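You operate a simulated robot arm through the tools that you are given. There is no shell and no other tool.

The job below is to be done with a simulated two-armed robot. You get a single attempt, and the scene is never put back.

## Task
Set the drum speed knob to 40, then start extractor, drum, incline, trough.
Fine: in that order, with the panel's green buttons.

Only the result counts: the job must be done as asked and must still hold three seconds after the hand-in. Knocking over, shifting, dropping, spilling or breaking anything else fails it.

## Robot
Two 7-joint arms with two-finger parallel grippers on one trunk that stands fixed in place. Base frame: the origin is at the foot of the trunk, x ahead of it, y to its left, z up. Units: m, degrees, N and s.
The left shoulder is at [0.05, 0.158, 1.183], the right one opposite. With the tool pointing down near the work surface each hand reaches from about 0.1 to 0.64 m from the base axis, measured 20 degrees to its own side. Payload 3.91 kg a hand.
The TCP of each hand is the grasp point between the finger pads, 0.03 m short of the fingertips. In the tool frame z runs along the fingers and y along their closing line. The gripper opens to 0.11 m. The fingers are 0.02 m wide and 0.01 m thick; the gripper's body (0.048 by 0.112 m) begins 0.055 m behind the TCP.
Orientation is that of the tool frame in the base frame, as a unit quaternion [x, y, z, w]. With the fingers straight down and closing along the base's y, the tool's x points along the base's -x, its y along +y and its z along -z.

## Interface
- The arms move only by the tool move_arm. It takes "left_deltas", "right_deltas" or both (then of equal length, played together; a hand with none holds still); each is one flat list of numbers, 7 for each row, row after row: the shift along the tool's x, y, z in cm, then the turn, a rotation vector about the tool's x, y, z in degrees, then the finger opening in cm, from 0 to 11. In form: [tx, ty, tz, rx, ry, rz, gripper, tx, ty, tz, rx, ry, rz, gripper, ...]. A call has 1 to 20 rows; each row shifts and turns the commanded pose from where the row before left it, along the tool's axes as they then stand. Each row takes 0.2 s and may step no farther than 0.05 m and 8.6 degrees from the row before; otherwise, or with a gripper value out of range, the whole call is refused. Where a pose cannot be reached the arm comes as near as it can. A force on the tool above 50 N (or 10 N above the force at the start of the call, whichever is more), or a blocked arm, ends the call early, and 0.2 s more pass. The fingers move at their own pace (about 0.153 m/s each) and stop on an object; they squeeze with about 30 N. The grip force told is the motor's: it shows also when the fingers shut on nothing. Time passes only in rows, and 0.2 s behind the last, so rows that do not move let the fingers close. It gives the time, the measured TCP pose, the force on the tool (base axes), the opening and the grip force at its end, in the units of the frame above (readings bear some noise), with the torque about the TCP (base axes, N m) and any sound that the robot's microphone picked up.
- Cameras (640 x 400 px; columns grow to the right, rows downward): "scene" is now at [0.0957, -0.0659, 1.3795]; the picture's right is [-0.76, -0.65, 0.00], its down [0.03, -0.04, -1.00] and it looks along [0.65, -0.76, 0.05] (base axes); focal length 214 px, centre (320, 200). "left" rides on the left gripper at [0.072, -0.017, -0.103] in its tool frame; the picture's right is [0.23, 0.97, 0.00], its down [-0.76, 0.18, -0.62] and it looks along [-0.61, 0.14, 0.78] (tool axes); focal length 222 px, centre (320, 200). "right" rides on the right gripper at [0.072, 0.017, -0.103] in its tool frame; the picture's right is [-0.23, 0.97, 0.00], its down [-0.76, -0.18, -0.62] and it looks along [-0.61, -0.14, 0.78] (tool axes); focal length 222 px, centre (320, 200). There is no depth. A picture from a camera that has moved, and an enlarged one, comes with that camera's place and axes in the base frame and with its lens.
- get_image(camera): a new picture of that camera. The clock stands still meanwhile.
- lift_body(by): slides the trunk up (or, below 0, down) by that many m; the arms and the scene camera ride with it, the base frame stays. It gives what a move gives, with no picture.
- aim_head(pan, tilt): turns the head with the scene camera to pan (to the left, within 80 degrees either way) and tilt (down, from -29 to 69), counted from straight ahead of the robot. It gives what a move gives.
- zoom(camera, box): a new picture of the part [left, top, right, bottom] of that camera's present view, enlarged. The clock stands still meanwhile.
- close_job(): hands the job in; it is judged then, once.

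Nothing tells you positions but the pictures and the camera data. Unless the task says otherwise, let go and move clear before handing in.

The tools are called after "Call:" as name(argument=value, ...) on one line, values as JSON. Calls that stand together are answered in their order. move_arm: Moves the arms, as the interface text tells. Its arguments: {"type":"object","properties":{"left_deltas":{"type":"array","items":{"type":"number"}},"right_deltas":{"type":"array","items":{"type":"number"}}},"required":[]} The other tools are called the same way: lift_body (by) slides the trunk up or down; aim_head (pan, tilt) turns the head that bears the scene camera; get_image (camera) takes a picture; zoom (camera, box) takes an enlarged picture of a part of a camera's view; close_job () hands the job in.

At the start:

```text
time_s: 0.0
left_position: [0.2788, -0.0215, 1.4117]
left_orientation: [0.0, 1.0, -0.001, 0.001]
left_contact_force: [0.4, -0.5, 0.8]
left_ft_torque: [0.0, -0.02, -0.01]
left_finger_gap: 0.1099
left_gripper_force: 0.0
right_position: [0.2121, -0.2667, 1.3784]
right_orientation: [0.0, 1.0, 0.001, 0.002]
right_contact_force: [-0.6, -1.0, -0.2]
right_ft_torque: [-0.02, 0.02, -0.02]
right_finger_gap: 0.11
right_gripper_force: 0.0
trunk travel left (down, up): [-0.425, 0.057]
head pan, tilt: [-49.5, -2.9]
```

scene: 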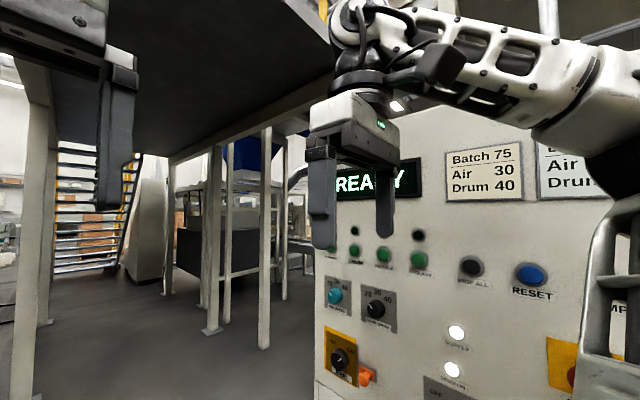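
right: 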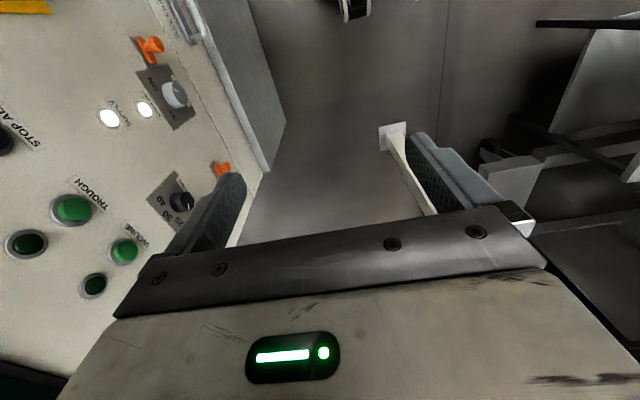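
left: 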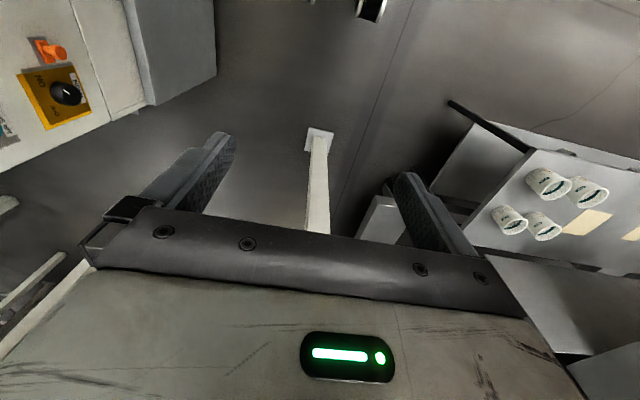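

I see a control panel to the robot's right with a READY display, green buttons, several knobs and notes. I will look closer first, before moving anything.

Call:
zoom(camera="scene", box=[310, 210, 470, 310])

Call:
zoom(camera="scene", box=[310, 290, 470, 400])

Call:
zoom(camera="scene", box=[420, 130, 640, 270])

Call:
zoom(camera="right", box=[0, 0, 320, 300])

```text
4.00 times, centred on (390, 260) of scene
camera zoom: at [0.0957, -0.0659, 1.3795], right [-0.76, -0.65, 0.0], down [0.03, -0.04, -1.0], along [0.65, -0.76, 0.05], focal length 858 px, centre (40, -40)
```

zoom: 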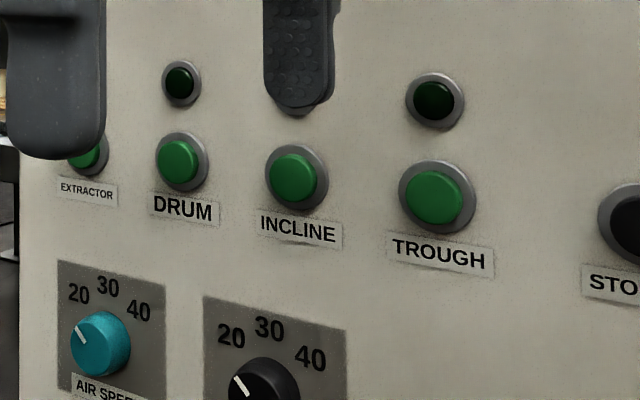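

```text
3.64 times, centred on (390, 345) of scene
camera zoom: at [0.0957, -0.0659, 1.3795], right [-0.76, -0.65, 0.0], down [0.03, -0.04, -1.0], along [0.65, -0.76, 0.05], focal length 780 px, centre (66, -327)
```

zoom: 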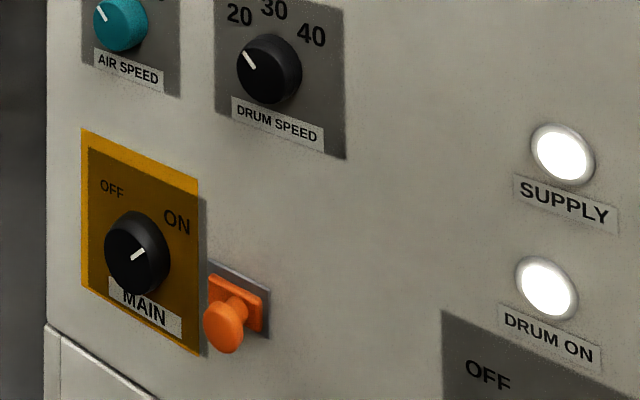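

```text
2.86 times, centred on (530, 200) of scene
camera zoom: at [0.0957, -0.0659, 1.3795], right [-0.76, -0.65, 0.0], down [0.03, -0.04, -1.0], along [0.65, -0.76, 0.05], focal length 613 px, centre (-280, 200)
```

zoom: 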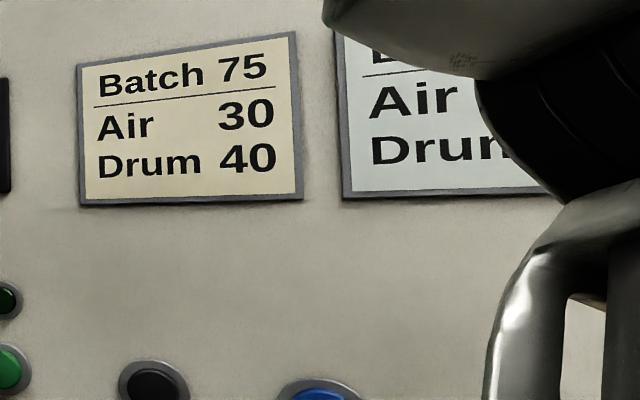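

```text
1.33 times, centred on (160, 150) of right
camera zoom: at [0.141, -0.25, 1.482], right [0.23, 0.97, 0.0], down [0.76, -0.18, 0.63], along [0.61, -0.14, -0.78], focal length 296 px, centre (533, 267)
```

zoom: 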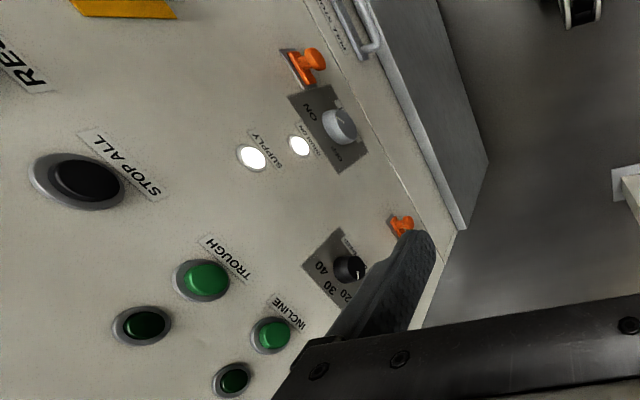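

The panel appears to be a plane facing +y at about y=-0.61. Buttons sit at z≈1.267: trough x≈0.25, incline 0.336, drum 0.42, extractor 0.506. The drum speed knob is near (0.354, -0.59, 1.128). I'll aim the head for a better look at the knob scale and the switches.

Call:
aim_head(pan=-62, tilt=18)

Call:
get_image(camera="scene")

```text
time_s: 0.8
left_position: [0.2798, -0.0214, 1.412]
left_orientation: [-0.001, 1.0, -0.002, 0.001]
left_contact_force: [-0.2, -0.1, -0.3]
left_ft_torque: [0.01, 0.01, -0.01]
left_finger_gap: 0.11
left_gripper_force: 0.1
right_position: [0.2131, -0.2674, 1.3787]
right_orientation: [0.001, 1.0, 0.001, 0.001]
right_contact_force: [-0.1, 0.2, -0.4]
right_ft_torque: [-0.01, -0.04, -0.02]
right_finger_gap: 0.1098
right_gripper_force: 0.0
trunk travel left (down, up): [-0.425, 0.057]
head pan, tilt: [-62.0, 18.0]
```

```text
taken
camera scene: at [0.082, -0.0809, 1.3459], right [-0.88, -0.47, 0.0], down [-0.14, 0.27, -0.95], along [0.45, -0.84, -0.31], focal length 214 px, centre (320, 200)
```

scene: 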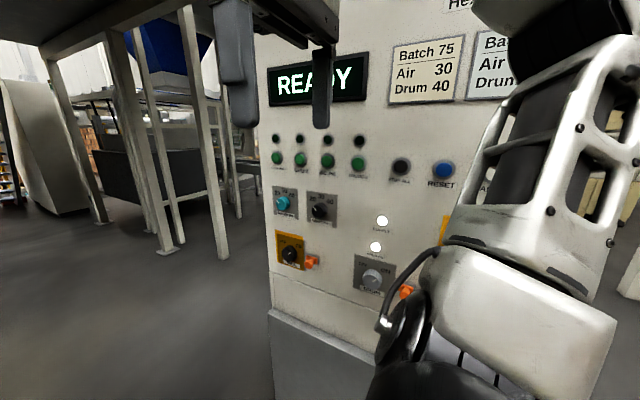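

Call:
zoom(camera="scene", box=[260, 125, 380, 200])

Call:
zoom(camera="scene", box=[265, 180, 361, 240])

Call:
zoom(camera="scene", box=[265, 205, 425, 305])

Call:
zoom(camera="scene", box=[340, 140, 500, 240])

```text
5.33 times, centred on (320, 162) of scene
camera zoom: at [0.082, -0.0809, 1.3459], right [-0.88, -0.47, 0.0], down [-0.14, 0.27, -0.95], along [0.45, -0.84, -0.31], focal length 1144 px, centre (320, 400)
```

zoom: 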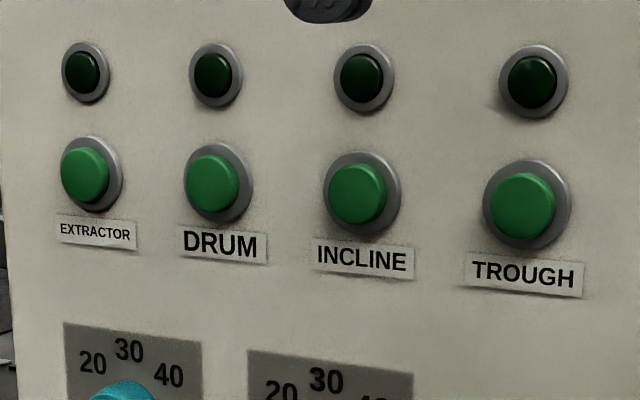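

```text
6.67 times, centred on (313, 210) of scene
camera zoom: at [0.082, -0.0809, 1.3459], right [-0.88, -0.47, 0.0], down [-0.14, 0.27, -0.95], along [0.45, -0.84, -0.31], focal length 1430 px, centre (367, 133)
```

zoom: 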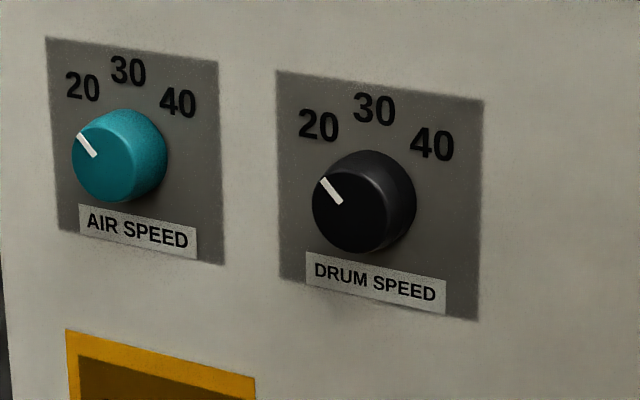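

```text
4.00 times, centred on (345, 255) of scene
camera zoom: at [0.082, -0.0809, 1.3459], right [-0.88, -0.47, 0.0], down [-0.14, 0.27, -0.95], along [0.45, -0.84, -0.31], focal length 858 px, centre (220, -20)
```

zoom: 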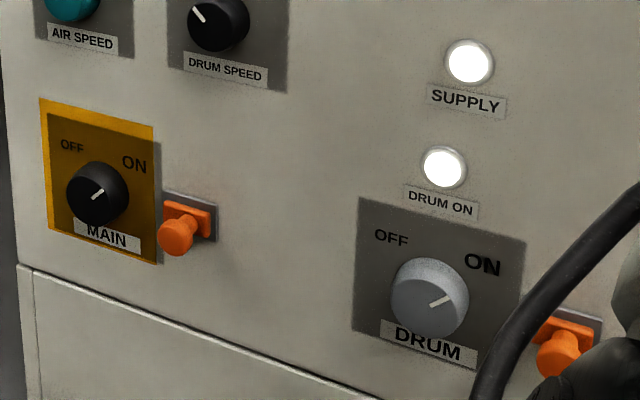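

```text
4.00 times, centred on (420, 190) of scene
camera zoom: at [0.082, -0.0809, 1.3459], right [-0.88, -0.47, 0.0], down [-0.14, 0.27, -0.95], along [0.45, -0.84, -0.31], focal length 858 px, centre (-80, 240)
```

zoom: 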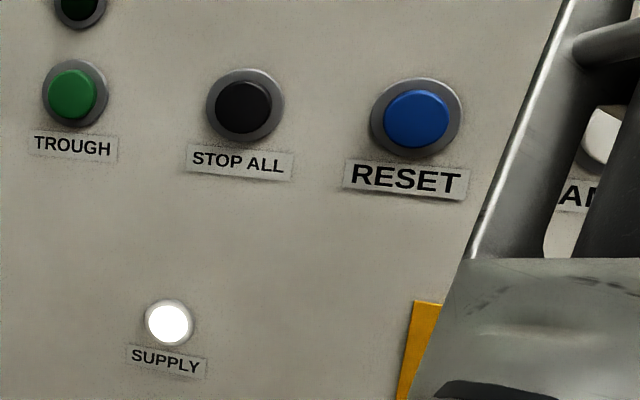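

All switches are on and the drum knob points at 20 (about -45°), with 40 at about +45°. Before moving, I check the left side so I can move the left arm out of the way.

Call:
aim_head(pan=15, tilt=10)

Call:
get_image(camera="scene")

```text
time_s: 2.3
left_position: [0.2786, -0.0207, 1.4099]
left_orientation: [-0.001, 1.0, -0.001, 0.001]
left_contact_force: [-0.9, -0.7, 0.1]
left_ft_torque: [-0.03, 0.02, -0.02]
left_finger_gap: 0.11
left_gripper_force: 0.1
right_position: [0.2129, -0.2677, 1.3785]
right_orientation: [-0.001, 1.0, 0.001, 0.002]
right_contact_force: [0.2, -0.6, -0.2]
right_ft_torque: [0.01, 0.0, 0.0]
right_finger_gap: 0.1103
right_gripper_force: 0.1
trunk travel left (down, up): [-0.425, 0.057]
head pan, tilt: [15.0, 10.0]
```

```text
taken
camera scene: at [0.128, 0.0256, 1.3589], right [0.26, -0.97, 0.0], down [-0.17, -0.04, -0.98], along [0.95, 0.25, -0.17], focal length 214 px, centre (320, 200)
```

scene: 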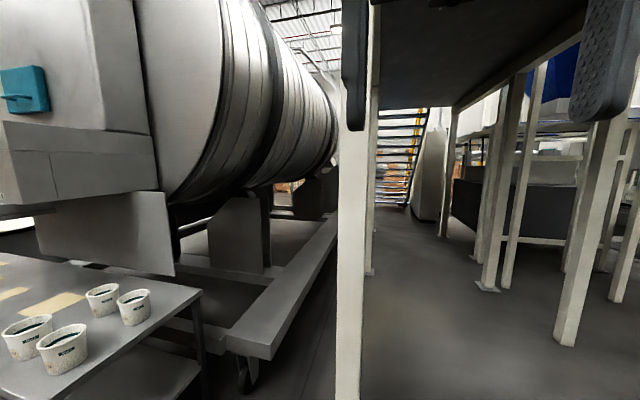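

The left arm isn't in the way, so it stays. I'll bring the right hand 12 cm toward the panel and rotate it about the tool's x so the fingers point at the panel.

Call:
aim_head(pan=-55, tilt=12)

Call:
move_arm(right_deltas=[-2, -3, 0, 0, 0, 0, 8, -2, -3, 0, 0, 0, 0, 8, -2, -3, 0, 0, 0, 0, 8, -2, -3, 0, 0, 0, 0, 8, 0, 0, 0, 8, 0, 0, 8, 0, 0, 0, 8, 0, 0, 8, 0, 0, 0, 8, 0, 0, 8, 0, 0, 0, 8, 0, 0, 8, 0, 0, 0, 8, 0, 0, 8])

Call:
get_image(camera="scene")

```text
time_s: 3.8
left_position: [0.2791, -0.0225, 1.411]
left_orientation: [-0.001, 1.0, -0.002, 0.001]
left_contact_force: [-0.2, 0.3, -0.1]
left_ft_torque: [0.01, -0.02, 0.05]
left_finger_gap: 0.1098
left_gripper_force: 0.1
right_position: [0.2123, -0.2682, 1.3784]
right_orientation: [-0.001, 1.0, 0.001, 0.002]
right_contact_force: [0.0, 0.4, -0.4]
right_ft_torque: [-0.05, -0.02, -0.02]
right_finger_gap: 0.1102
right_gripper_force: 0.1
trunk travel left (down, up): [-0.425, 0.057]
head pan, tilt: [-55.0, 12.0]
```

```text
time_s: 5.8
left_position: [0.2786, -0.0206, 1.4111]
left_orientation: [-0.001, 1.0, -0.001, 0.001]
left_contact_force: [-0.7, 0.2, 0.1]
left_ft_torque: [-0.02, -0.01, 0.03]
left_finger_gap: 0.1099
left_gripper_force: 0.1
right_position: [0.2937, -0.3848, 1.3635]
right_orientation: [0.0, 0.94, -0.342, 0.002]
right_contact_force: [0.3, 1.0, 0.0]
right_ft_torque: [0.02, 0.04, 0.0]
right_finger_gap: 0.08
right_gripper_force: 0.2
right hand out of reach, approached as far as the arm can: row 4, 9
trunk travel left (down, up): [-0.425, 0.057]
head pan, tilt: [-55.0, 12.0]
```

```text
taken
camera scene: at [0.0916, -0.0749, 1.3557], right [-0.82, -0.57, 0.0], down [-0.12, 0.17, -0.98], along [0.56, -0.8, -0.21], focal length 214 px, centre (320, 200)
```

scene: 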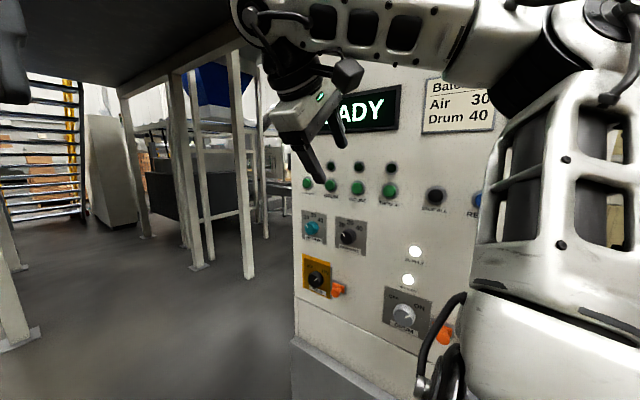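

The tool is tilted by 40° now and was just out of reach at this height. I'll lower it about 10 cm and finish the rotation.

Call:
move_arm(right_deltas=[0, 2.57, 3.06, 0, 0, 0, 8, 0, 2.57, 3.06, 0, 0, 0, 8, 0, 1.28, 1.53, 8.33, 0, 0, 8, 0, 0, 0, 8.33, 0, 0, 8, 0, 0, 0, 8.33, 0, 0, 8, 0, 0, 0, 8.33, 0, 0, 8, 0, 0, 0, 8.33, 0, 0, 8, 0, 0, 0, 8.35, 0, 0, 8])

Call:
get_image(camera="scene")

Call:
get_image(camera="right")

```text
time_s: 7.5
left_position: [0.2784, -0.0223, 1.4102]
left_orientation: [-0.001, 1.0, -0.001, 0.0]
left_contact_force: [0.3, -0.7, 0.5]
left_ft_torque: [0.04, -0.02, 0.0]
left_finger_gap: 0.1099
left_gripper_force: 0.1
right_position: [0.2924, -0.4581, 1.2543]
right_orientation: [0.0, 0.708, -0.706, 0.003]
right_contact_force: [-0.5, 0.1, -0.6]
right_ft_torque: [-0.01, -0.01, -0.02]
right_finger_gap: 0.0798
right_gripper_force: 0.1
right hand out of reach, approached as far as the arm can: row 6, 7, 8
trunk travel left (down, up): [-0.425, 0.057]
head pan, tilt: [-55.0, 12.0]
```

```text
taken
camera scene: at [0.0916, -0.0754, 1.3556], right [-0.82, -0.57, 0.0], down [-0.12, 0.17, -0.98], along [0.56, -0.8, -0.21], focal length 214 px, centre (320, 200)
```

scene: 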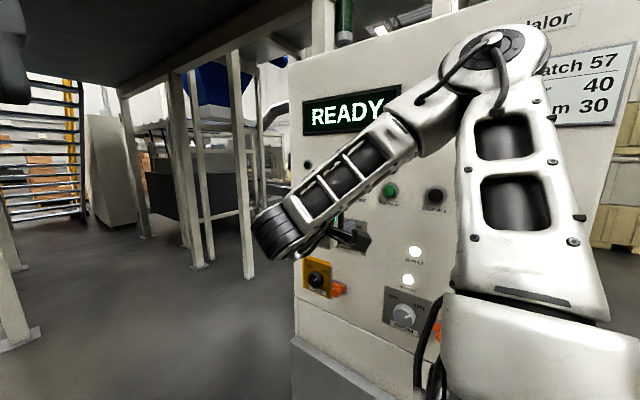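

```text
taken
camera right: at [0.2214, -0.3548, 1.2386], right [0.23, 0.0, -0.97], down [0.76, 0.63, 0.18], along [0.61, -0.78, 0.14], focal length 222 px, centre (320, 200)
```

right: 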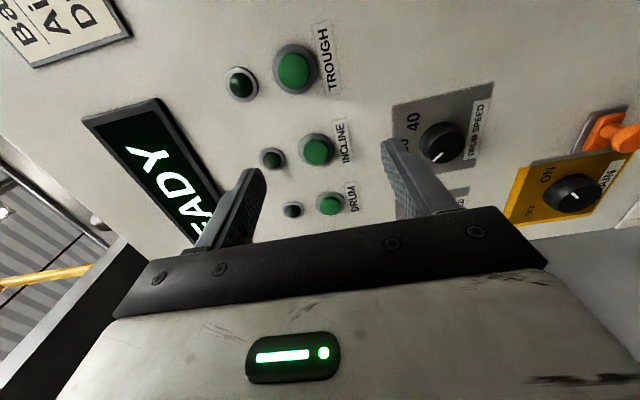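

The hand now points at the panel at (0.292, -0.458, 1.254). I'll move it in front of the drum speed knob at a safe stand-off, then check.

Call:
move_arm(right_deltas=[-1.5, 3, 0.5, 0, 0, 0, 8, -1.5, 3, 0.5, 0, 0, 0, 8, -1.5, 3, 0.5, 0, 0, 0, 8, -1.5, 3, 0.5, 0, 0, 0, 8])

Call:
get_image(camera="right")

Call:
get_image(camera="scene")

```text
time_s: 8.6
left_position: [0.2792, -0.0215, 1.4109]
left_orientation: [-0.001, 1.0, -0.002, 0.0]
left_contact_force: [-0.4, 0.0, 0.4]
left_ft_torque: [-0.01, 0.0, -0.02]
left_finger_gap: 0.1098
left_gripper_force: 0.1
right_position: [0.3533, -0.4785, 1.1341]
right_orientation: [0.001, 0.708, -0.706, 0.001]
right_contact_force: [0.0, 0.5, -0.2]
right_ft_torque: [0.02, 0.02, -0.03]
right_finger_gap: 0.0801
right_gripper_force: 0.0
trunk travel left (down, up): [-0.425, 0.057]
head pan, tilt: [-55.0, 12.0]
```

```text
taken
camera right: at [0.2814, -0.3753, 1.117], right [0.23, 0.0, -0.97], down [0.76, 0.62, 0.18], along [0.61, -0.78, 0.14], focal length 222 px, centre (320, 200)
```

right: 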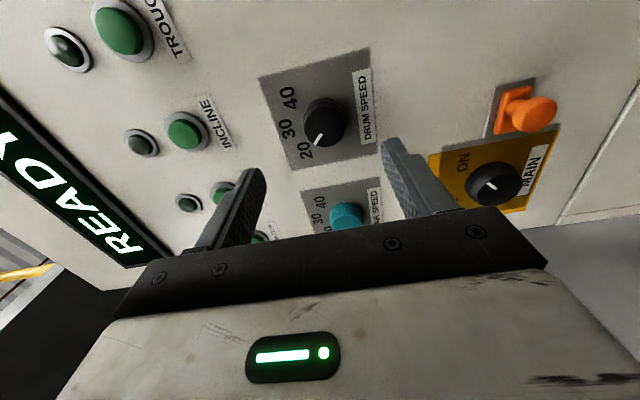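

```text
taken
camera scene: at [0.0921, -0.0752, 1.3556], right [-0.82, -0.57, 0.0], down [-0.12, 0.17, -0.98], along [0.56, -0.8, -0.21], focal length 214 px, centre (320, 200)
```

scene: 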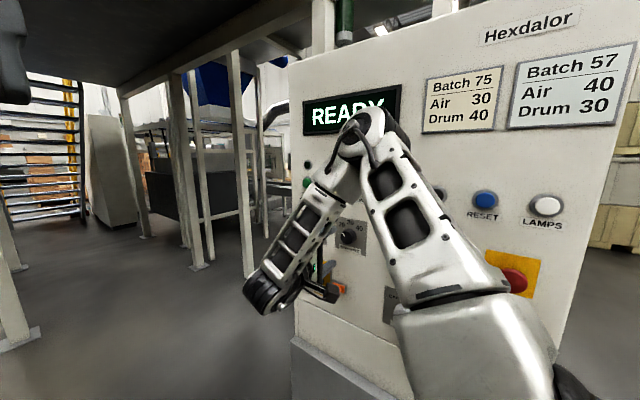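

Call:
zoom(camera="right", box=[240, 50, 400, 150])

Call:
zoom(camera="scene", box=[290, 190, 410, 310])

```text
4.00 times, centred on (320, 100) of right
camera zoom: at [0.2814, -0.3753, 1.117], right [0.23, 0.0, -0.97], down [0.76, 0.62, 0.18], along [0.61, -0.78, 0.14], focal length 888 px, centre (320, 600)
```

zoom: 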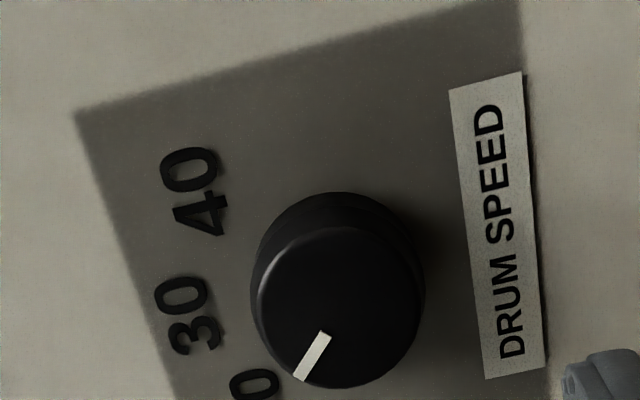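

```text
3.33 times, centred on (350, 250) of scene
camera zoom: at [0.0921, -0.0752, 1.3556], right [-0.82, -0.57, 0.0], down [-0.12, 0.17, -0.98], along [0.56, -0.8, -0.21], focal length 715 px, centre (220, 33)
```

zoom: 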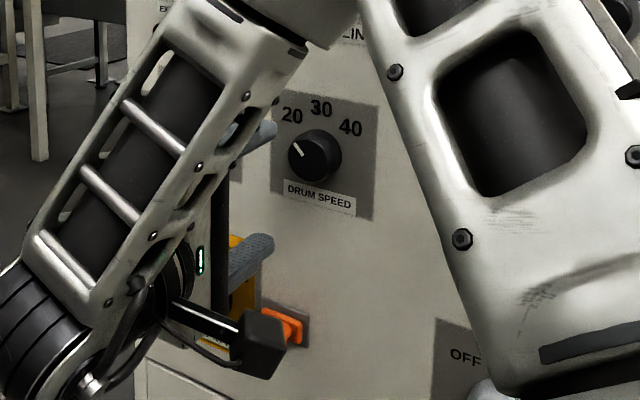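

The knob is a cylinder, about 4 cm across, near (0.354, -0.575, 1.129). I'll test at stand-off that the wrist can turn to +48° and then back to -45° before gripping.

Call:
move_arm(right_deltas=[0, 0.5, 0, 0, 0, 8, 7.5, 0, 0, 0, 0, 0, 8, 7.5, 0, 0, 0, 0, 0, 8, 7.5, 0, 0, 0, 0, 0, 8, 7.5, 0, 0, 0, 0, 0, 8, 7.5, 0, 0, 0, 0, 0, 8, 7.5])

Call:
get_image(camera="scene")

Call:
move_arm(right_deltas=[0, 0, 0, 0, 0, -8.5, 7.5, 0, 0, 0, 0, 0, -8.5, 7.5, 0, 0, 0, 0, 0, -8.5, 7.5, 0, 0, 0, 0, 0, -8.5, 7.5, 0, 0, 0, 0, 0, -8.5, 7.5, 0, 0, 0, 0, 0, -8.5, 7.5, 0, 0, 0, 0, 0, -8.5, 7.5, 0, 0, 0, 0, 0, -8.5, 7.5, 0, 0, 0, 0, 0, -8.5, 7.5, 0, 0, 0, 0, 0, -8.5, 7.5, 0, 0, 0, 0, 0, -8, 7.5])

Call:
get_image(camera="right")

Call:
get_image(camera="scene")

```text
time_s: 9.9
left_position: [0.2791, -0.0214, 1.4111]
left_orientation: [0.0, 1.0, -0.003, 0.001]
left_contact_force: [-0.7, -0.4, -0.1]
left_ft_torque: [0.01, 0.06, -0.01]
left_finger_gap: 0.1101
left_gripper_force: 0.1
right_position: [0.3534, -0.4778, 1.1303]
right_orientation: [0.29, 0.645, -0.645, 0.289]
right_contact_force: [-0.2, -0.9, 0.5]
right_ft_torque: [-0.01, 0.0, 0.01]
right_finger_gap: 0.075
right_gripper_force: 0.1
trunk travel left (down, up): [-0.425, 0.057]
head pan, tilt: [-55.0, 12.0]
```

```text
taken
camera scene: at [0.0916, -0.075, 1.3556], right [-0.82, -0.57, 0.0], down [-0.12, 0.17, -0.98], along [0.56, -0.8, -0.21], focal length 214 px, centre (320, 200)
```

scene: 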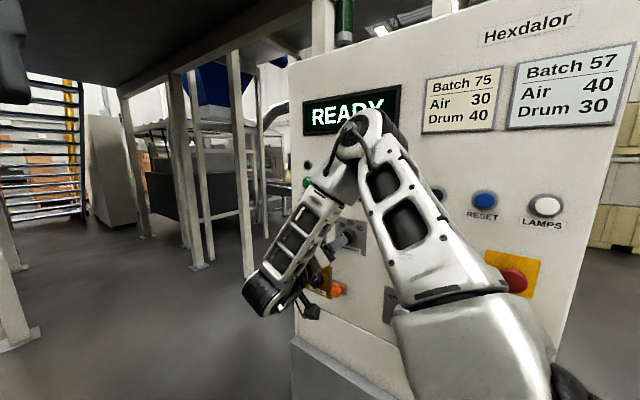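

```text
time_s: 12.3
left_position: [0.2784, -0.022, 1.4113]
left_orientation: [-0.001, 1.0, -0.001, 0.0]
left_contact_force: [0.2, 0.3, 0.2]
left_ft_torque: [0.0, 0.02, -0.01]
left_finger_gap: 0.11
left_gripper_force: 0.1
right_position: [0.3541, -0.4775, 1.1312]
right_orientation: [-0.271, 0.653, -0.653, -0.27]
right_contact_force: [1.3, -0.7, -0.6]
right_ft_torque: [0.01, 0.0, 0.0]
right_finger_gap: 0.0749
right_gripper_force: 0.0
trunk travel left (down, up): [-0.425, 0.057]
head pan, tilt: [-55.0, 12.0]
```

```text
taken
camera right: at [0.2912, -0.3736, 1.1704], right [-0.53, 0.0, -0.85], down [0.66, 0.62, -0.41], along [0.53, -0.78, -0.33], focal length 222 px, centre (320, 200)
```

right: 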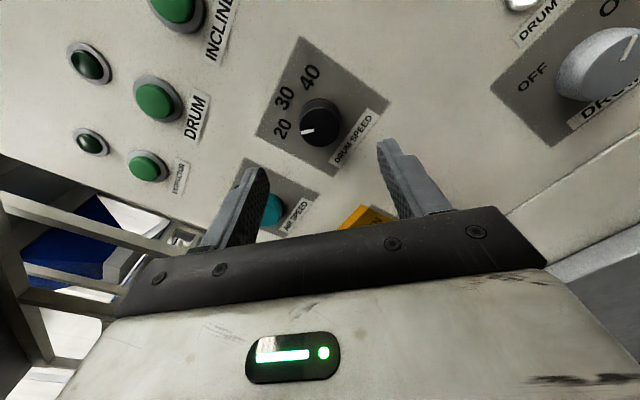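

```text
taken
camera scene: at [0.0916, -0.075, 1.3556], right [-0.82, -0.57, 0.0], down [-0.12, 0.17, -0.98], along [0.56, -0.8, -0.21], focal length 214 px, centre (320, 200)
```

scene: 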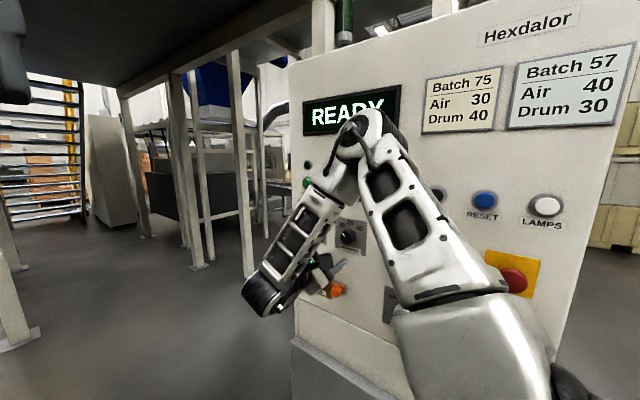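

Call:
zoom(camera="right", box=[240, 70, 400, 170])

```text
4.00 times, centred on (320, 120) of right
camera zoom: at [0.2912, -0.3736, 1.1704], right [-0.53, 0.0, -0.85], down [0.66, 0.62, -0.41], along [0.53, -0.78, -0.33], focal length 888 px, centre (320, 520)
```

zoom: 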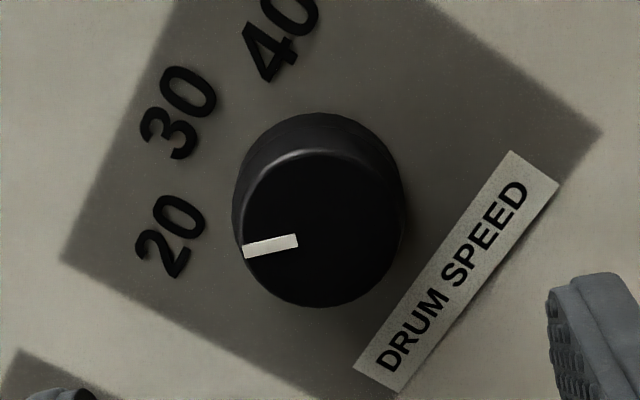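

The centre fits well: knob at x≈0.355, z≈1.129, face y≈-0.575. I approach with the fingers open to 7 cm so the tips reach just past the face, then look again.

Call:
move_arm(right_deltas=[-0.22, 0.08, 2, 0, 0, 0, 7, 0, 0, 2, 0, 0, 0, 7, 0, 0, 2, 0, 0, 0, 7, 0, 0, 1, 0, 0, 0, 7, 0, 0, 0.4, 0, 0, 0, 7])

Call:
get_image(camera="right")

Call:
get_image(camera="scene")

Call:
zoom(camera="scene", box=[290, 190, 410, 310])

Call:
zoom(camera="right", box=[200, 50, 440, 250])

```text
time_s: 13.6
left_position: [0.2779, -0.0208, 1.411]
left_orientation: [-0.002, 1.0, -0.001, 0.001]
left_contact_force: [0.2, 0.1, 0.1]
left_ft_torque: [0.02, 0.01, -0.02]
left_finger_gap: 0.1102
left_gripper_force: 0.0
right_position: [0.3543, -0.5533, 1.1282]
right_orientation: [-0.27, 0.654, -0.654, -0.269]
right_contact_force: [0.0, 0.2, -0.1]
right_ft_torque: [-0.03, -0.04, -0.02]
right_finger_gap: 0.07
right_gripper_force: 0.0
trunk travel left (down, up): [-0.425, 0.057]
head pan, tilt: [-55.0, 12.0]
```

```text
taken
camera right: at [0.2919, -0.4483, 1.1674], right [-0.53, 0.0, -0.85], down [0.67, 0.62, -0.41], along [0.53, -0.78, -0.33], focal length 222 px, centre (320, 200)
```

right: 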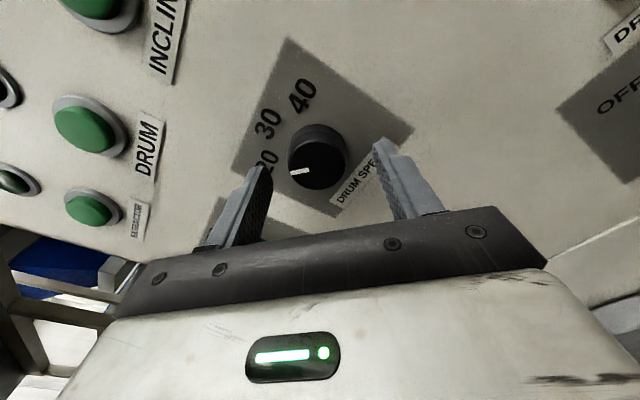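

```text
taken
camera scene: at [0.0916, -0.075, 1.3556], right [-0.82, -0.57, 0.0], down [-0.12, 0.17, -0.98], along [0.56, -0.8, -0.21], focal length 214 px, centre (320, 200)
```

scene: 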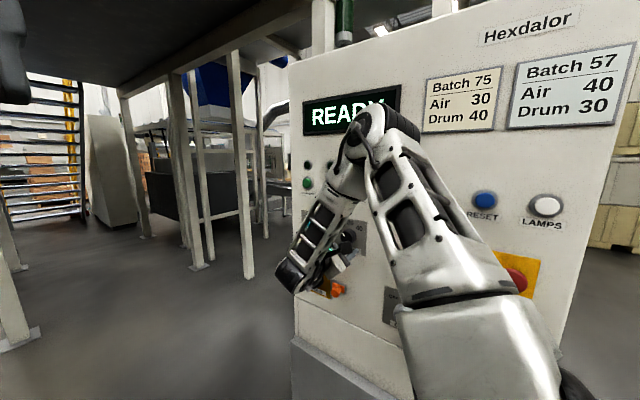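

```text
3.33 times, centred on (350, 250) of scene
camera zoom: at [0.0916, -0.075, 1.3556], right [-0.82, -0.57, 0.0], down [-0.12, 0.17, -0.98], along [0.56, -0.8, -0.21], focal length 715 px, centre (220, 33)
```

zoom: 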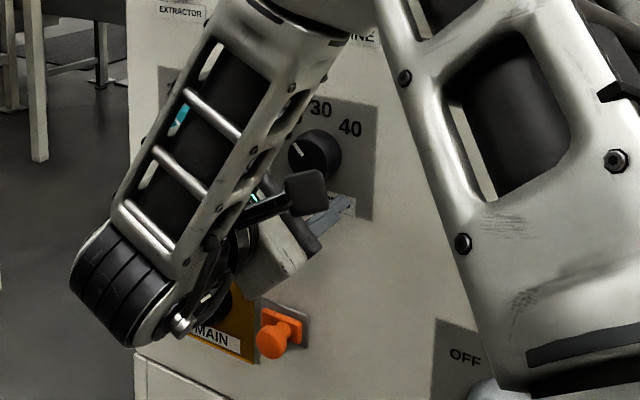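

```text
2.00 times, centred on (320, 150) of right
camera zoom: at [0.2919, -0.4483, 1.1674], right [-0.53, 0.0, -0.85], down [0.67, 0.62, -0.41], along [0.53, -0.78, -0.33], focal length 444 px, centre (320, 300)
```

zoom: 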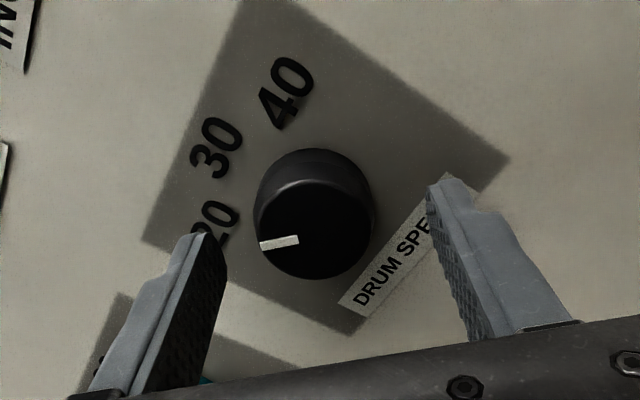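

Fingers straddle the knob, tips just at its face. I'll advance in small steps until the tips are near the panel.

Call:
move_arm(right_deltas=[-0.1, -0.12, 0.3, 0, 0, 0, 6.5, 0, 0, 0.3, 0, 0, 0, 6.5, 0, 0, 0.3, 0, 0, 0, 6.5, 0, 0, 0.1, 0, 0, 0, 6.5])

Call:
zoom(camera="right", box=[200, 50, 440, 250])

```text
time_s: 14.6
left_position: [0.2786, -0.0213, 1.4111]
left_orientation: [0.0, 1.0, -0.002, 0.001]
left_contact_force: [-0.6, -0.6, 0.5]
left_ft_torque: [0.01, 0.01, 0.0]
left_finger_gap: 0.1099
left_gripper_force: 0.0
right_position: [0.3555, -0.562, 1.1286]
right_orientation: [-0.269, 0.655, -0.653, -0.27]
right_contact_force: [0.2, -0.3, 0.1]
right_ft_torque: [-0.02, 0.01, -0.02]
right_finger_gap: 0.0652
right_gripper_force: 0.0
trunk travel left (down, up): [-0.425, 0.057]
head pan, tilt: [-55.0, 12.0]
```

```text
2.00 times, centred on (320, 150) of right
camera zoom: at [0.2938, -0.4573, 1.1682], right [-0.53, 0.0, -0.85], down [0.67, 0.62, -0.41], along [0.53, -0.78, -0.33], focal length 444 px, centre (320, 300)
```

zoom: 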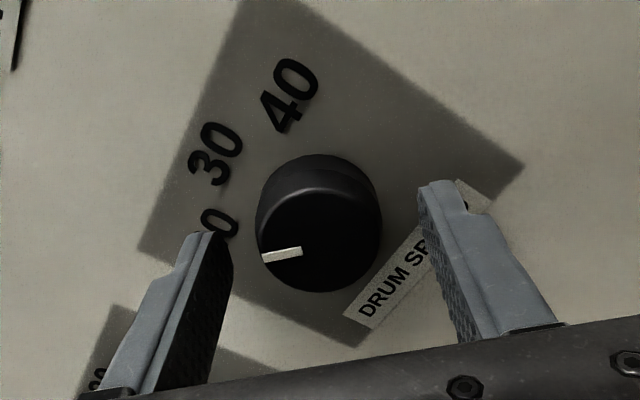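

Call:
move_arm(right_deltas=[0, 0, 0.25, 0, 0, 0, 6.5, 0, 0, 0.25, 0, 0, 0, 6.5, 0, 0, 0.2, 0, 0, 0, 6.5])

Call:
zoom(camera="right", box=[200, 50, 440, 250])

```text
time_s: 15.3
left_position: [0.2779, -0.0208, 1.411]
left_orientation: [-0.001, 1.0, -0.002, 0.0]
left_contact_force: [-0.1, 0.7, 0.3]
left_ft_torque: [0.01, -0.01, -0.02]
left_finger_gap: 0.1102
left_gripper_force: 0.0
right_position: [0.3563, -0.5683, 1.129]
right_orientation: [-0.268, 0.655, -0.653, -0.27]
right_contact_force: [0.7, -0.8, 0.6]
right_ft_torque: [-0.02, 0.0, -0.01]
right_finger_gap: 0.0651
right_gripper_force: 0.1
trunk travel left (down, up): [-0.425, 0.057]
head pan, tilt: [-55.0, 12.0]
```

```text
2.00 times, centred on (320, 150) of right
camera zoom: at [0.2938, -0.4645, 1.1676], right [-0.53, 0.0, -0.85], down [0.67, 0.62, -0.41], along [0.53, -0.78, -0.33], focal length 444 px, centre (320, 300)
```

zoom: 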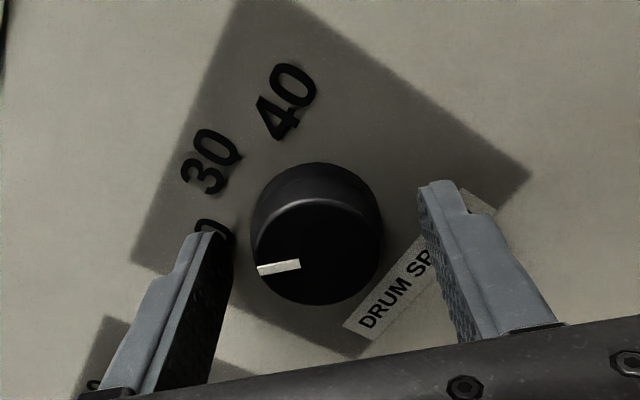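

The knob is centred between the pads with about 16 mm overlap. Closing now.

Call:
move_arm(right_deltas=[0, 0, 0, 0, 0, 0, 5, 0, 0, 0, 0, 0, 0, 3, 0, 0, 0, 0, 0, 0, 3])

Call:
zoom(camera="right", box=[200, 50, 440, 250])

```text
time_s: 16.1
left_position: [0.2792, -0.0215, 1.411]
left_orientation: [-0.001, 1.0, -0.002, 0.001]
left_contact_force: [-0.8, 0.0, 0.2]
left_ft_torque: [0.0, 0.01, 0.0]
left_finger_gap: 0.11
left_gripper_force: 0.1
right_position: [0.3562, -0.5676, 1.1287]
right_orientation: [-0.27, 0.654, -0.654, -0.269]
right_contact_force: [3.3, -3.4, 3.0]
right_ft_torque: [-0.1, 0.04, 0.19]
right_finger_gap: 0.0417
right_gripper_force: 44.4
trunk travel left (down, up): [-0.425, 0.057]
head pan, tilt: [-55.0, 12.0]
```

```text
2.00 times, centred on (320, 150) of right
camera zoom: at [0.2941, -0.4646, 1.1678], right [-0.53, 0.0, -0.85], down [0.67, 0.62, -0.41], along [0.53, -0.78, -0.33], focal length 444 px, centre (320, 300)
```

zoom: 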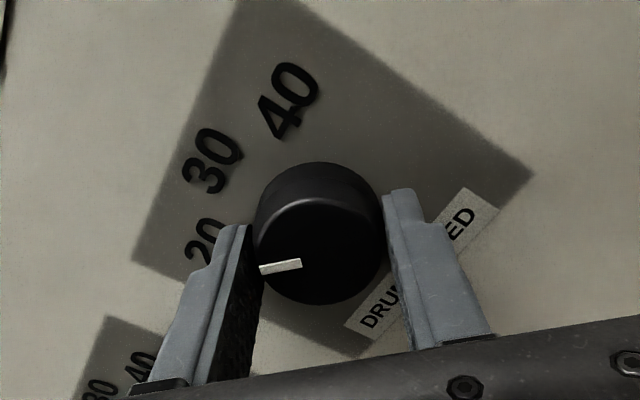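

Gripped (4.2 cm). Turning clockwise by 40° first and checking.

Call:
move_arm(right_deltas=[0, 0, 0, 0, 0, 8, 3, 0, 0, 0, 0, 0, 8, 3, 0, 0, 0, 0, 0, 8, 3, 0, 0, 0, 0, 0, 8, 3, 0, 0, 0, 0, 0, 8, 3])

Call:
zoom(camera="right", box=[200, 50, 440, 250])

```text
time_s: 17.4
left_position: [0.2793, -0.0217, 1.4101]
left_orientation: [-0.001, 1.0, -0.002, 0.0]
left_contact_force: [0.2, -0.7, 0.3]
left_ft_torque: [0.0, -0.04, -0.03]
left_finger_gap: 0.11
left_gripper_force: 0.2
right_position: [0.3564, -0.5676, 1.1304]
right_orientation: [0.029, -0.706, 0.707, 0.028]
right_contact_force: [8.0, -5.1, 8.7]
right_ft_torque: [-0.29, -0.02, 0.15]
right_finger_gap: 0.0417
right_gripper_force: 45.1
trunk travel left (down, up): [-0.425, 0.057]
head pan, tilt: [-55.0, 12.0]
```

```text
2.00 times, centred on (320, 150) of right
camera zoom: at [0.2843, -0.4646, 1.1188], right [0.15, 0.0, -0.99], down [0.77, 0.62, 0.11], along [0.62, -0.78, 0.09], focal length 444 px, centre (320, 300)
```

zoom: 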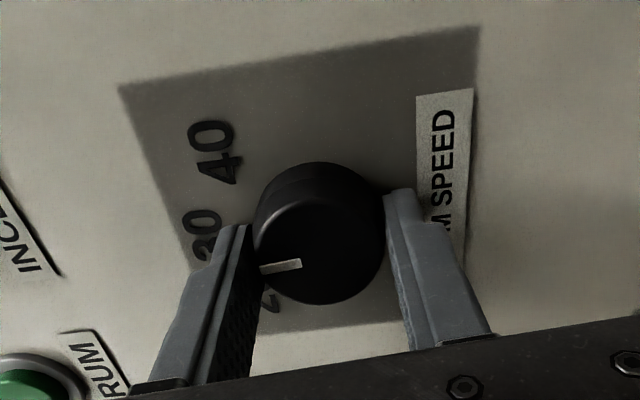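

The pointer follows the gripper. I'll ease the lateral load slightly and turn another 50°.

Call:
move_arm(right_deltas=[-0.1, -0.1, 0, 0, 0, 8.35, 3, 0, 0, 0, 0, 0, 8.35, 3, 0, 0, 0, 0, 0, 8.35, 3, 0, 0, 0, 0, 0, 8.35, 3, 0, 0, 0, 0, 0, 8.3, 3, 0, 0, 0, 0, 0, 8.3, 3, 0, 0, 0, 0, 0, 0, 3])

Call:
zoom(camera="right", box=[200, 50, 440, 250])

Call:
zoom(camera="scene", box=[290, 190, 410, 310])

```text
time_s: 18.9
left_position: [0.2773, -0.0202, 1.412]
left_orientation: [-0.001, 1.0, -0.002, 0.001]
left_contact_force: [-0.7, 0.6, 0.0]
left_ft_torque: [0.01, 0.01, -0.02]
left_finger_gap: 0.11
left_gripper_force: 0.0
right_position: [0.3565, -0.5675, 1.1305]
right_orientation: [-0.273, -0.651, 0.653, -0.273]
right_contact_force: [2.9, -7.9, 19.9]
right_ft_torque: [0.19, 0.18, -0.75]
right_finger_gap: 0.0415
right_gripper_force: 45.4
trunk travel left (down, up): [-0.425, 0.057]
head pan, tilt: [-55.0, 12.0]
```

```text
2.00 times, centred on (320, 150) of right
camera zoom: at [0.3189, -0.4646, 1.0674], right [0.85, 0.0, -0.52], down [0.41, 0.62, 0.67], along [0.32, -0.78, 0.53], focal length 444 px, centre (320, 300)
```

zoom: 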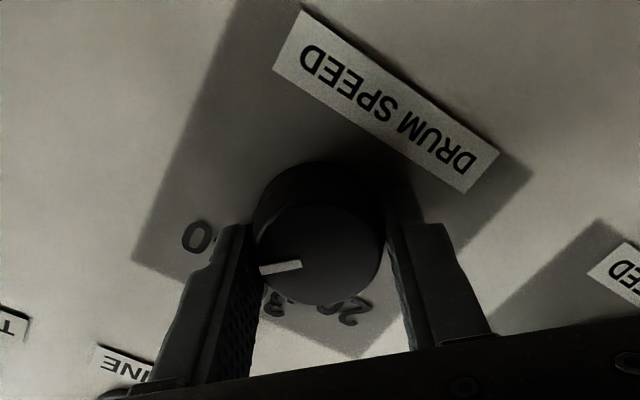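

```text
3.33 times, centred on (350, 250) of scene
camera zoom: at [0.0908, -0.0741, 1.3559], right [-0.82, -0.57, 0.0], down [-0.12, 0.17, -0.98], along [0.56, -0.8, -0.21], focal length 715 px, centre (220, 33)
```

zoom: 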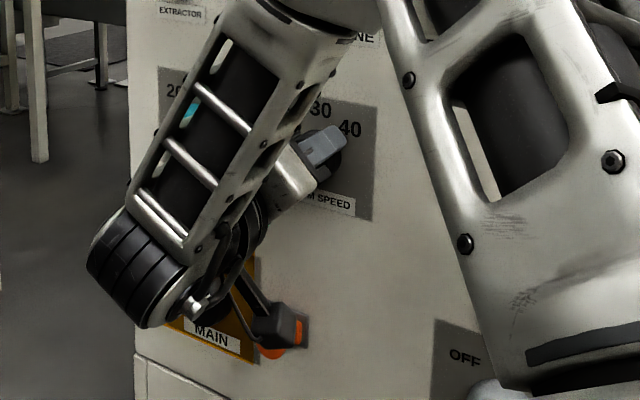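

The pointer has turned 90° with the gripper. Releasing, backing off, and checking the scale.

Call:
move_arm(right_deltas=[0, 0, 0, 0, 0, 0, 5, 0, 0, 0, 0, 0, 0, 6.5, 0, 0, 0, 0, 0, 0, 6.5, 0, 0, -3, 0, 0, 0, 6.5, 0, 0, -4, 0, 0, 0, 6.5, 0, 0, -2, 0, 0, 0, 6.5])

Call:
zoom(camera="right", box=[240, 50, 400, 150])

Call:
get_image(camera="right")

Call:
get_image(camera="scene")

Call:
zoom(camera="scene", box=[310, 200, 390, 260])

```text
time_s: 20.4
left_position: [0.2793, -0.0223, 1.4109]
left_orientation: [-0.001, 1.0, -0.001, 0.001]
left_contact_force: [0.8, -0.3, 0.1]
left_ft_torque: [0.02, 0.03, -0.01]
left_finger_gap: 0.1101
left_gripper_force: 0.1
right_position: [0.3569, -0.4791, 1.1303]
right_orientation: [0.272, 0.654, -0.652, 0.271]
right_contact_force: [0.6, -0.2, 0.8]
right_ft_torque: [0.0, 0.0, 0.02]
right_finger_gap: 0.0649
right_gripper_force: 0.0
trunk travel left (down, up): [-0.425, 0.057]
head pan, tilt: [-55.0, 12.0]
```

```text
4.00 times, centred on (320, 100) of right
camera zoom: at [0.3188, -0.3748, 1.0667], right [0.85, 0.0, -0.53], down [0.41, 0.62, 0.67], along [0.33, -0.78, 0.53], focal length 888 px, centre (320, 600)
```

zoom: 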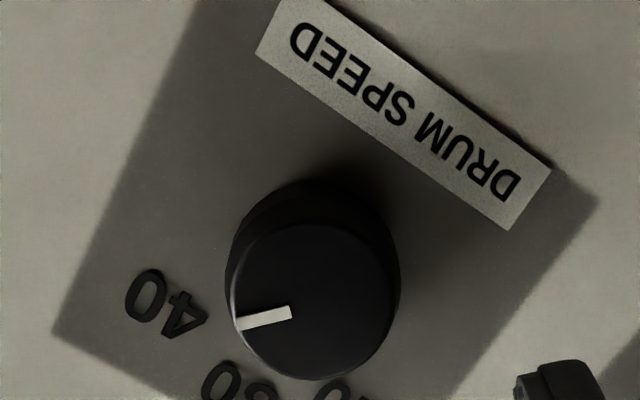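

```text
taken
camera right: at [0.3188, -0.3748, 1.0667], right [0.85, 0.0, -0.53], down [0.41, 0.62, 0.67], along [0.33, -0.78, 0.53], focal length 222 px, centre (320, 200)
```

right: 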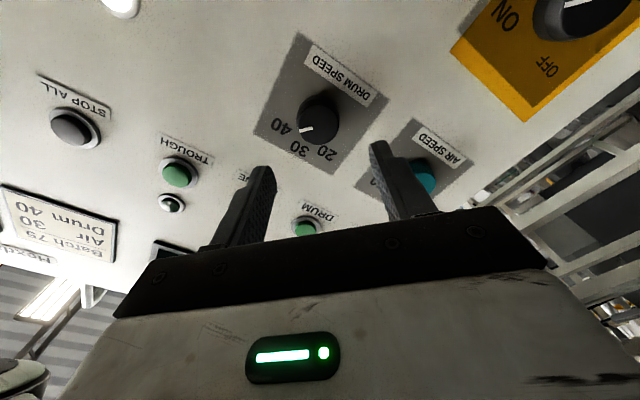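

```text
taken
camera scene: at [0.0917, -0.0749, 1.3556], right [-0.82, -0.57, 0.0], down [-0.12, 0.17, -0.98], along [0.56, -0.8, -0.21], focal length 214 px, centre (320, 200)
```

scene: 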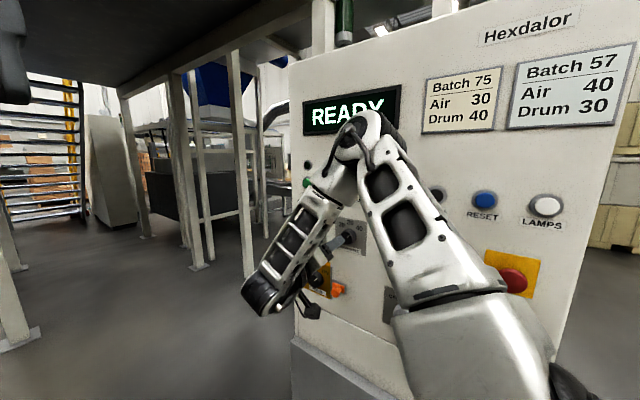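

```text
6.67 times, centred on (350, 230) of scene
camera zoom: at [0.0917, -0.0749, 1.3556], right [-0.82, -0.57, 0.0], down [-0.12, 0.17, -0.98], along [0.56, -0.8, -0.21], focal length 1430 px, centre (120, 0)
```

zoom: 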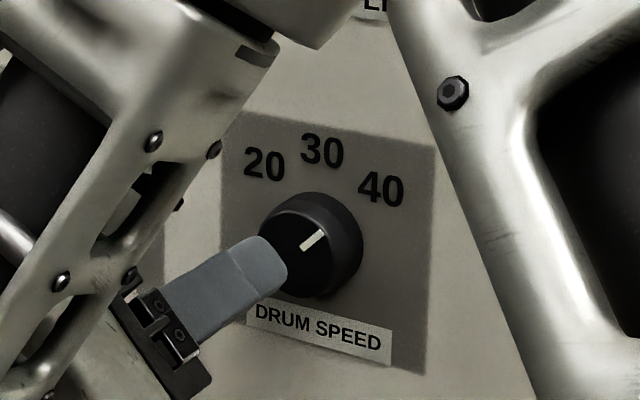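

The knob is on 40: pointer and label both lie at +45° on the tool axis. Next I roll the hand back, close the fingers and go in front of the EXTRACTOR button.

Call:
move_arm(right_deltas=[0, 0, 0, 0, 0, -7.5, 4, 0, 0, 0, 0, 0, -7.5, 2, 0, 0, 0, 0, 0, -7.5, 0, 0, 0, 0, 0, 0, -7.5, 0, 0, 0, 0, 0, 0, -7.5, 0, 0, 0, 0, 0, 0, -7.5, 0, -2.5, -2.3, 0, 0, 0, 0, 0, -2.5, -2.3, 0, 0, 0, 0, 0, -2.5, -2.3, 0, 0, 0, 0, 0, -2.5, -2.3, 0, 0, 0, 0, 0, -2.5, -2.3, 0, 0, 0, 0, 0, -2.3, -2.2, 0, 0, 0, 0, 0])

Call:
get_image(camera="right")

Call:
get_image(camera="scene")

```text
time_s: 22.9
left_position: [0.2798, -0.0221, 1.411]
left_orientation: [-0.001, 1.0, -0.002, 0.001]
left_contact_force: [0.0, 0.3, -0.6]
left_ft_torque: [-0.04, -0.04, -0.01]
left_finger_gap: 0.1098
left_gripper_force: 0.0
right_position: [0.5069, -0.4778, 1.2672]
right_orientation: [0.0, 0.708, -0.707, 0.0]
right_contact_force: [-0.1, 0.5, 0.4]
right_ft_torque: [0.0, -0.01, -0.01]
right_finger_gap: 0.0
right_gripper_force: 29.7
trunk travel left (down, up): [-0.425, 0.057]
head pan, tilt: [-55.0, 12.0]
```

```text
taken
camera right: at [0.4351, -0.3742, 1.2494], right [0.23, 0.0, -0.97], down [0.76, 0.62, 0.18], along [0.61, -0.78, 0.14], focal length 222 px, centre (320, 200)
```

right: 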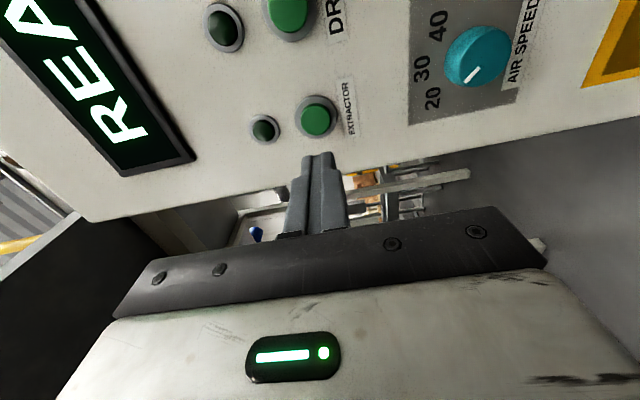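

```text
taken
camera scene: at [0.0918, -0.075, 1.3556], right [-0.82, -0.57, 0.0], down [-0.12, 0.17, -0.98], along [0.56, -0.8, -0.21], focal length 214 px, centre (320, 200)
```

scene: 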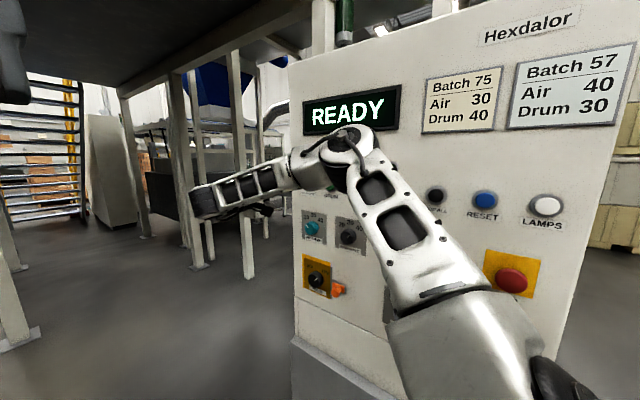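

Call:
zoom(camera="right", box=[240, 70, 400, 170])

```text
4.00 times, centred on (320, 120) of right
camera zoom: at [0.4351, -0.3742, 1.2494], right [0.23, 0.0, -0.97], down [0.76, 0.62, 0.18], along [0.61, -0.78, 0.14], focal length 888 px, centre (320, 520)
```

zoom: 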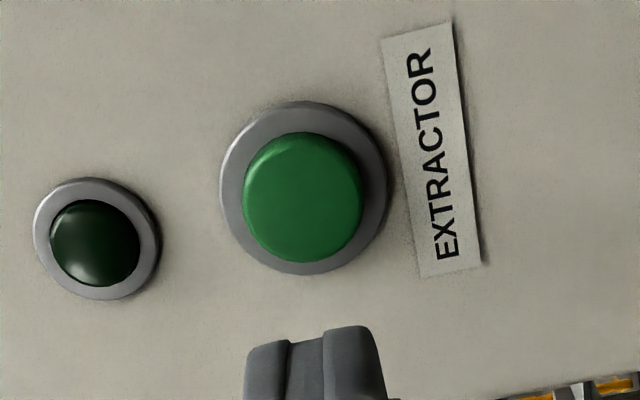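

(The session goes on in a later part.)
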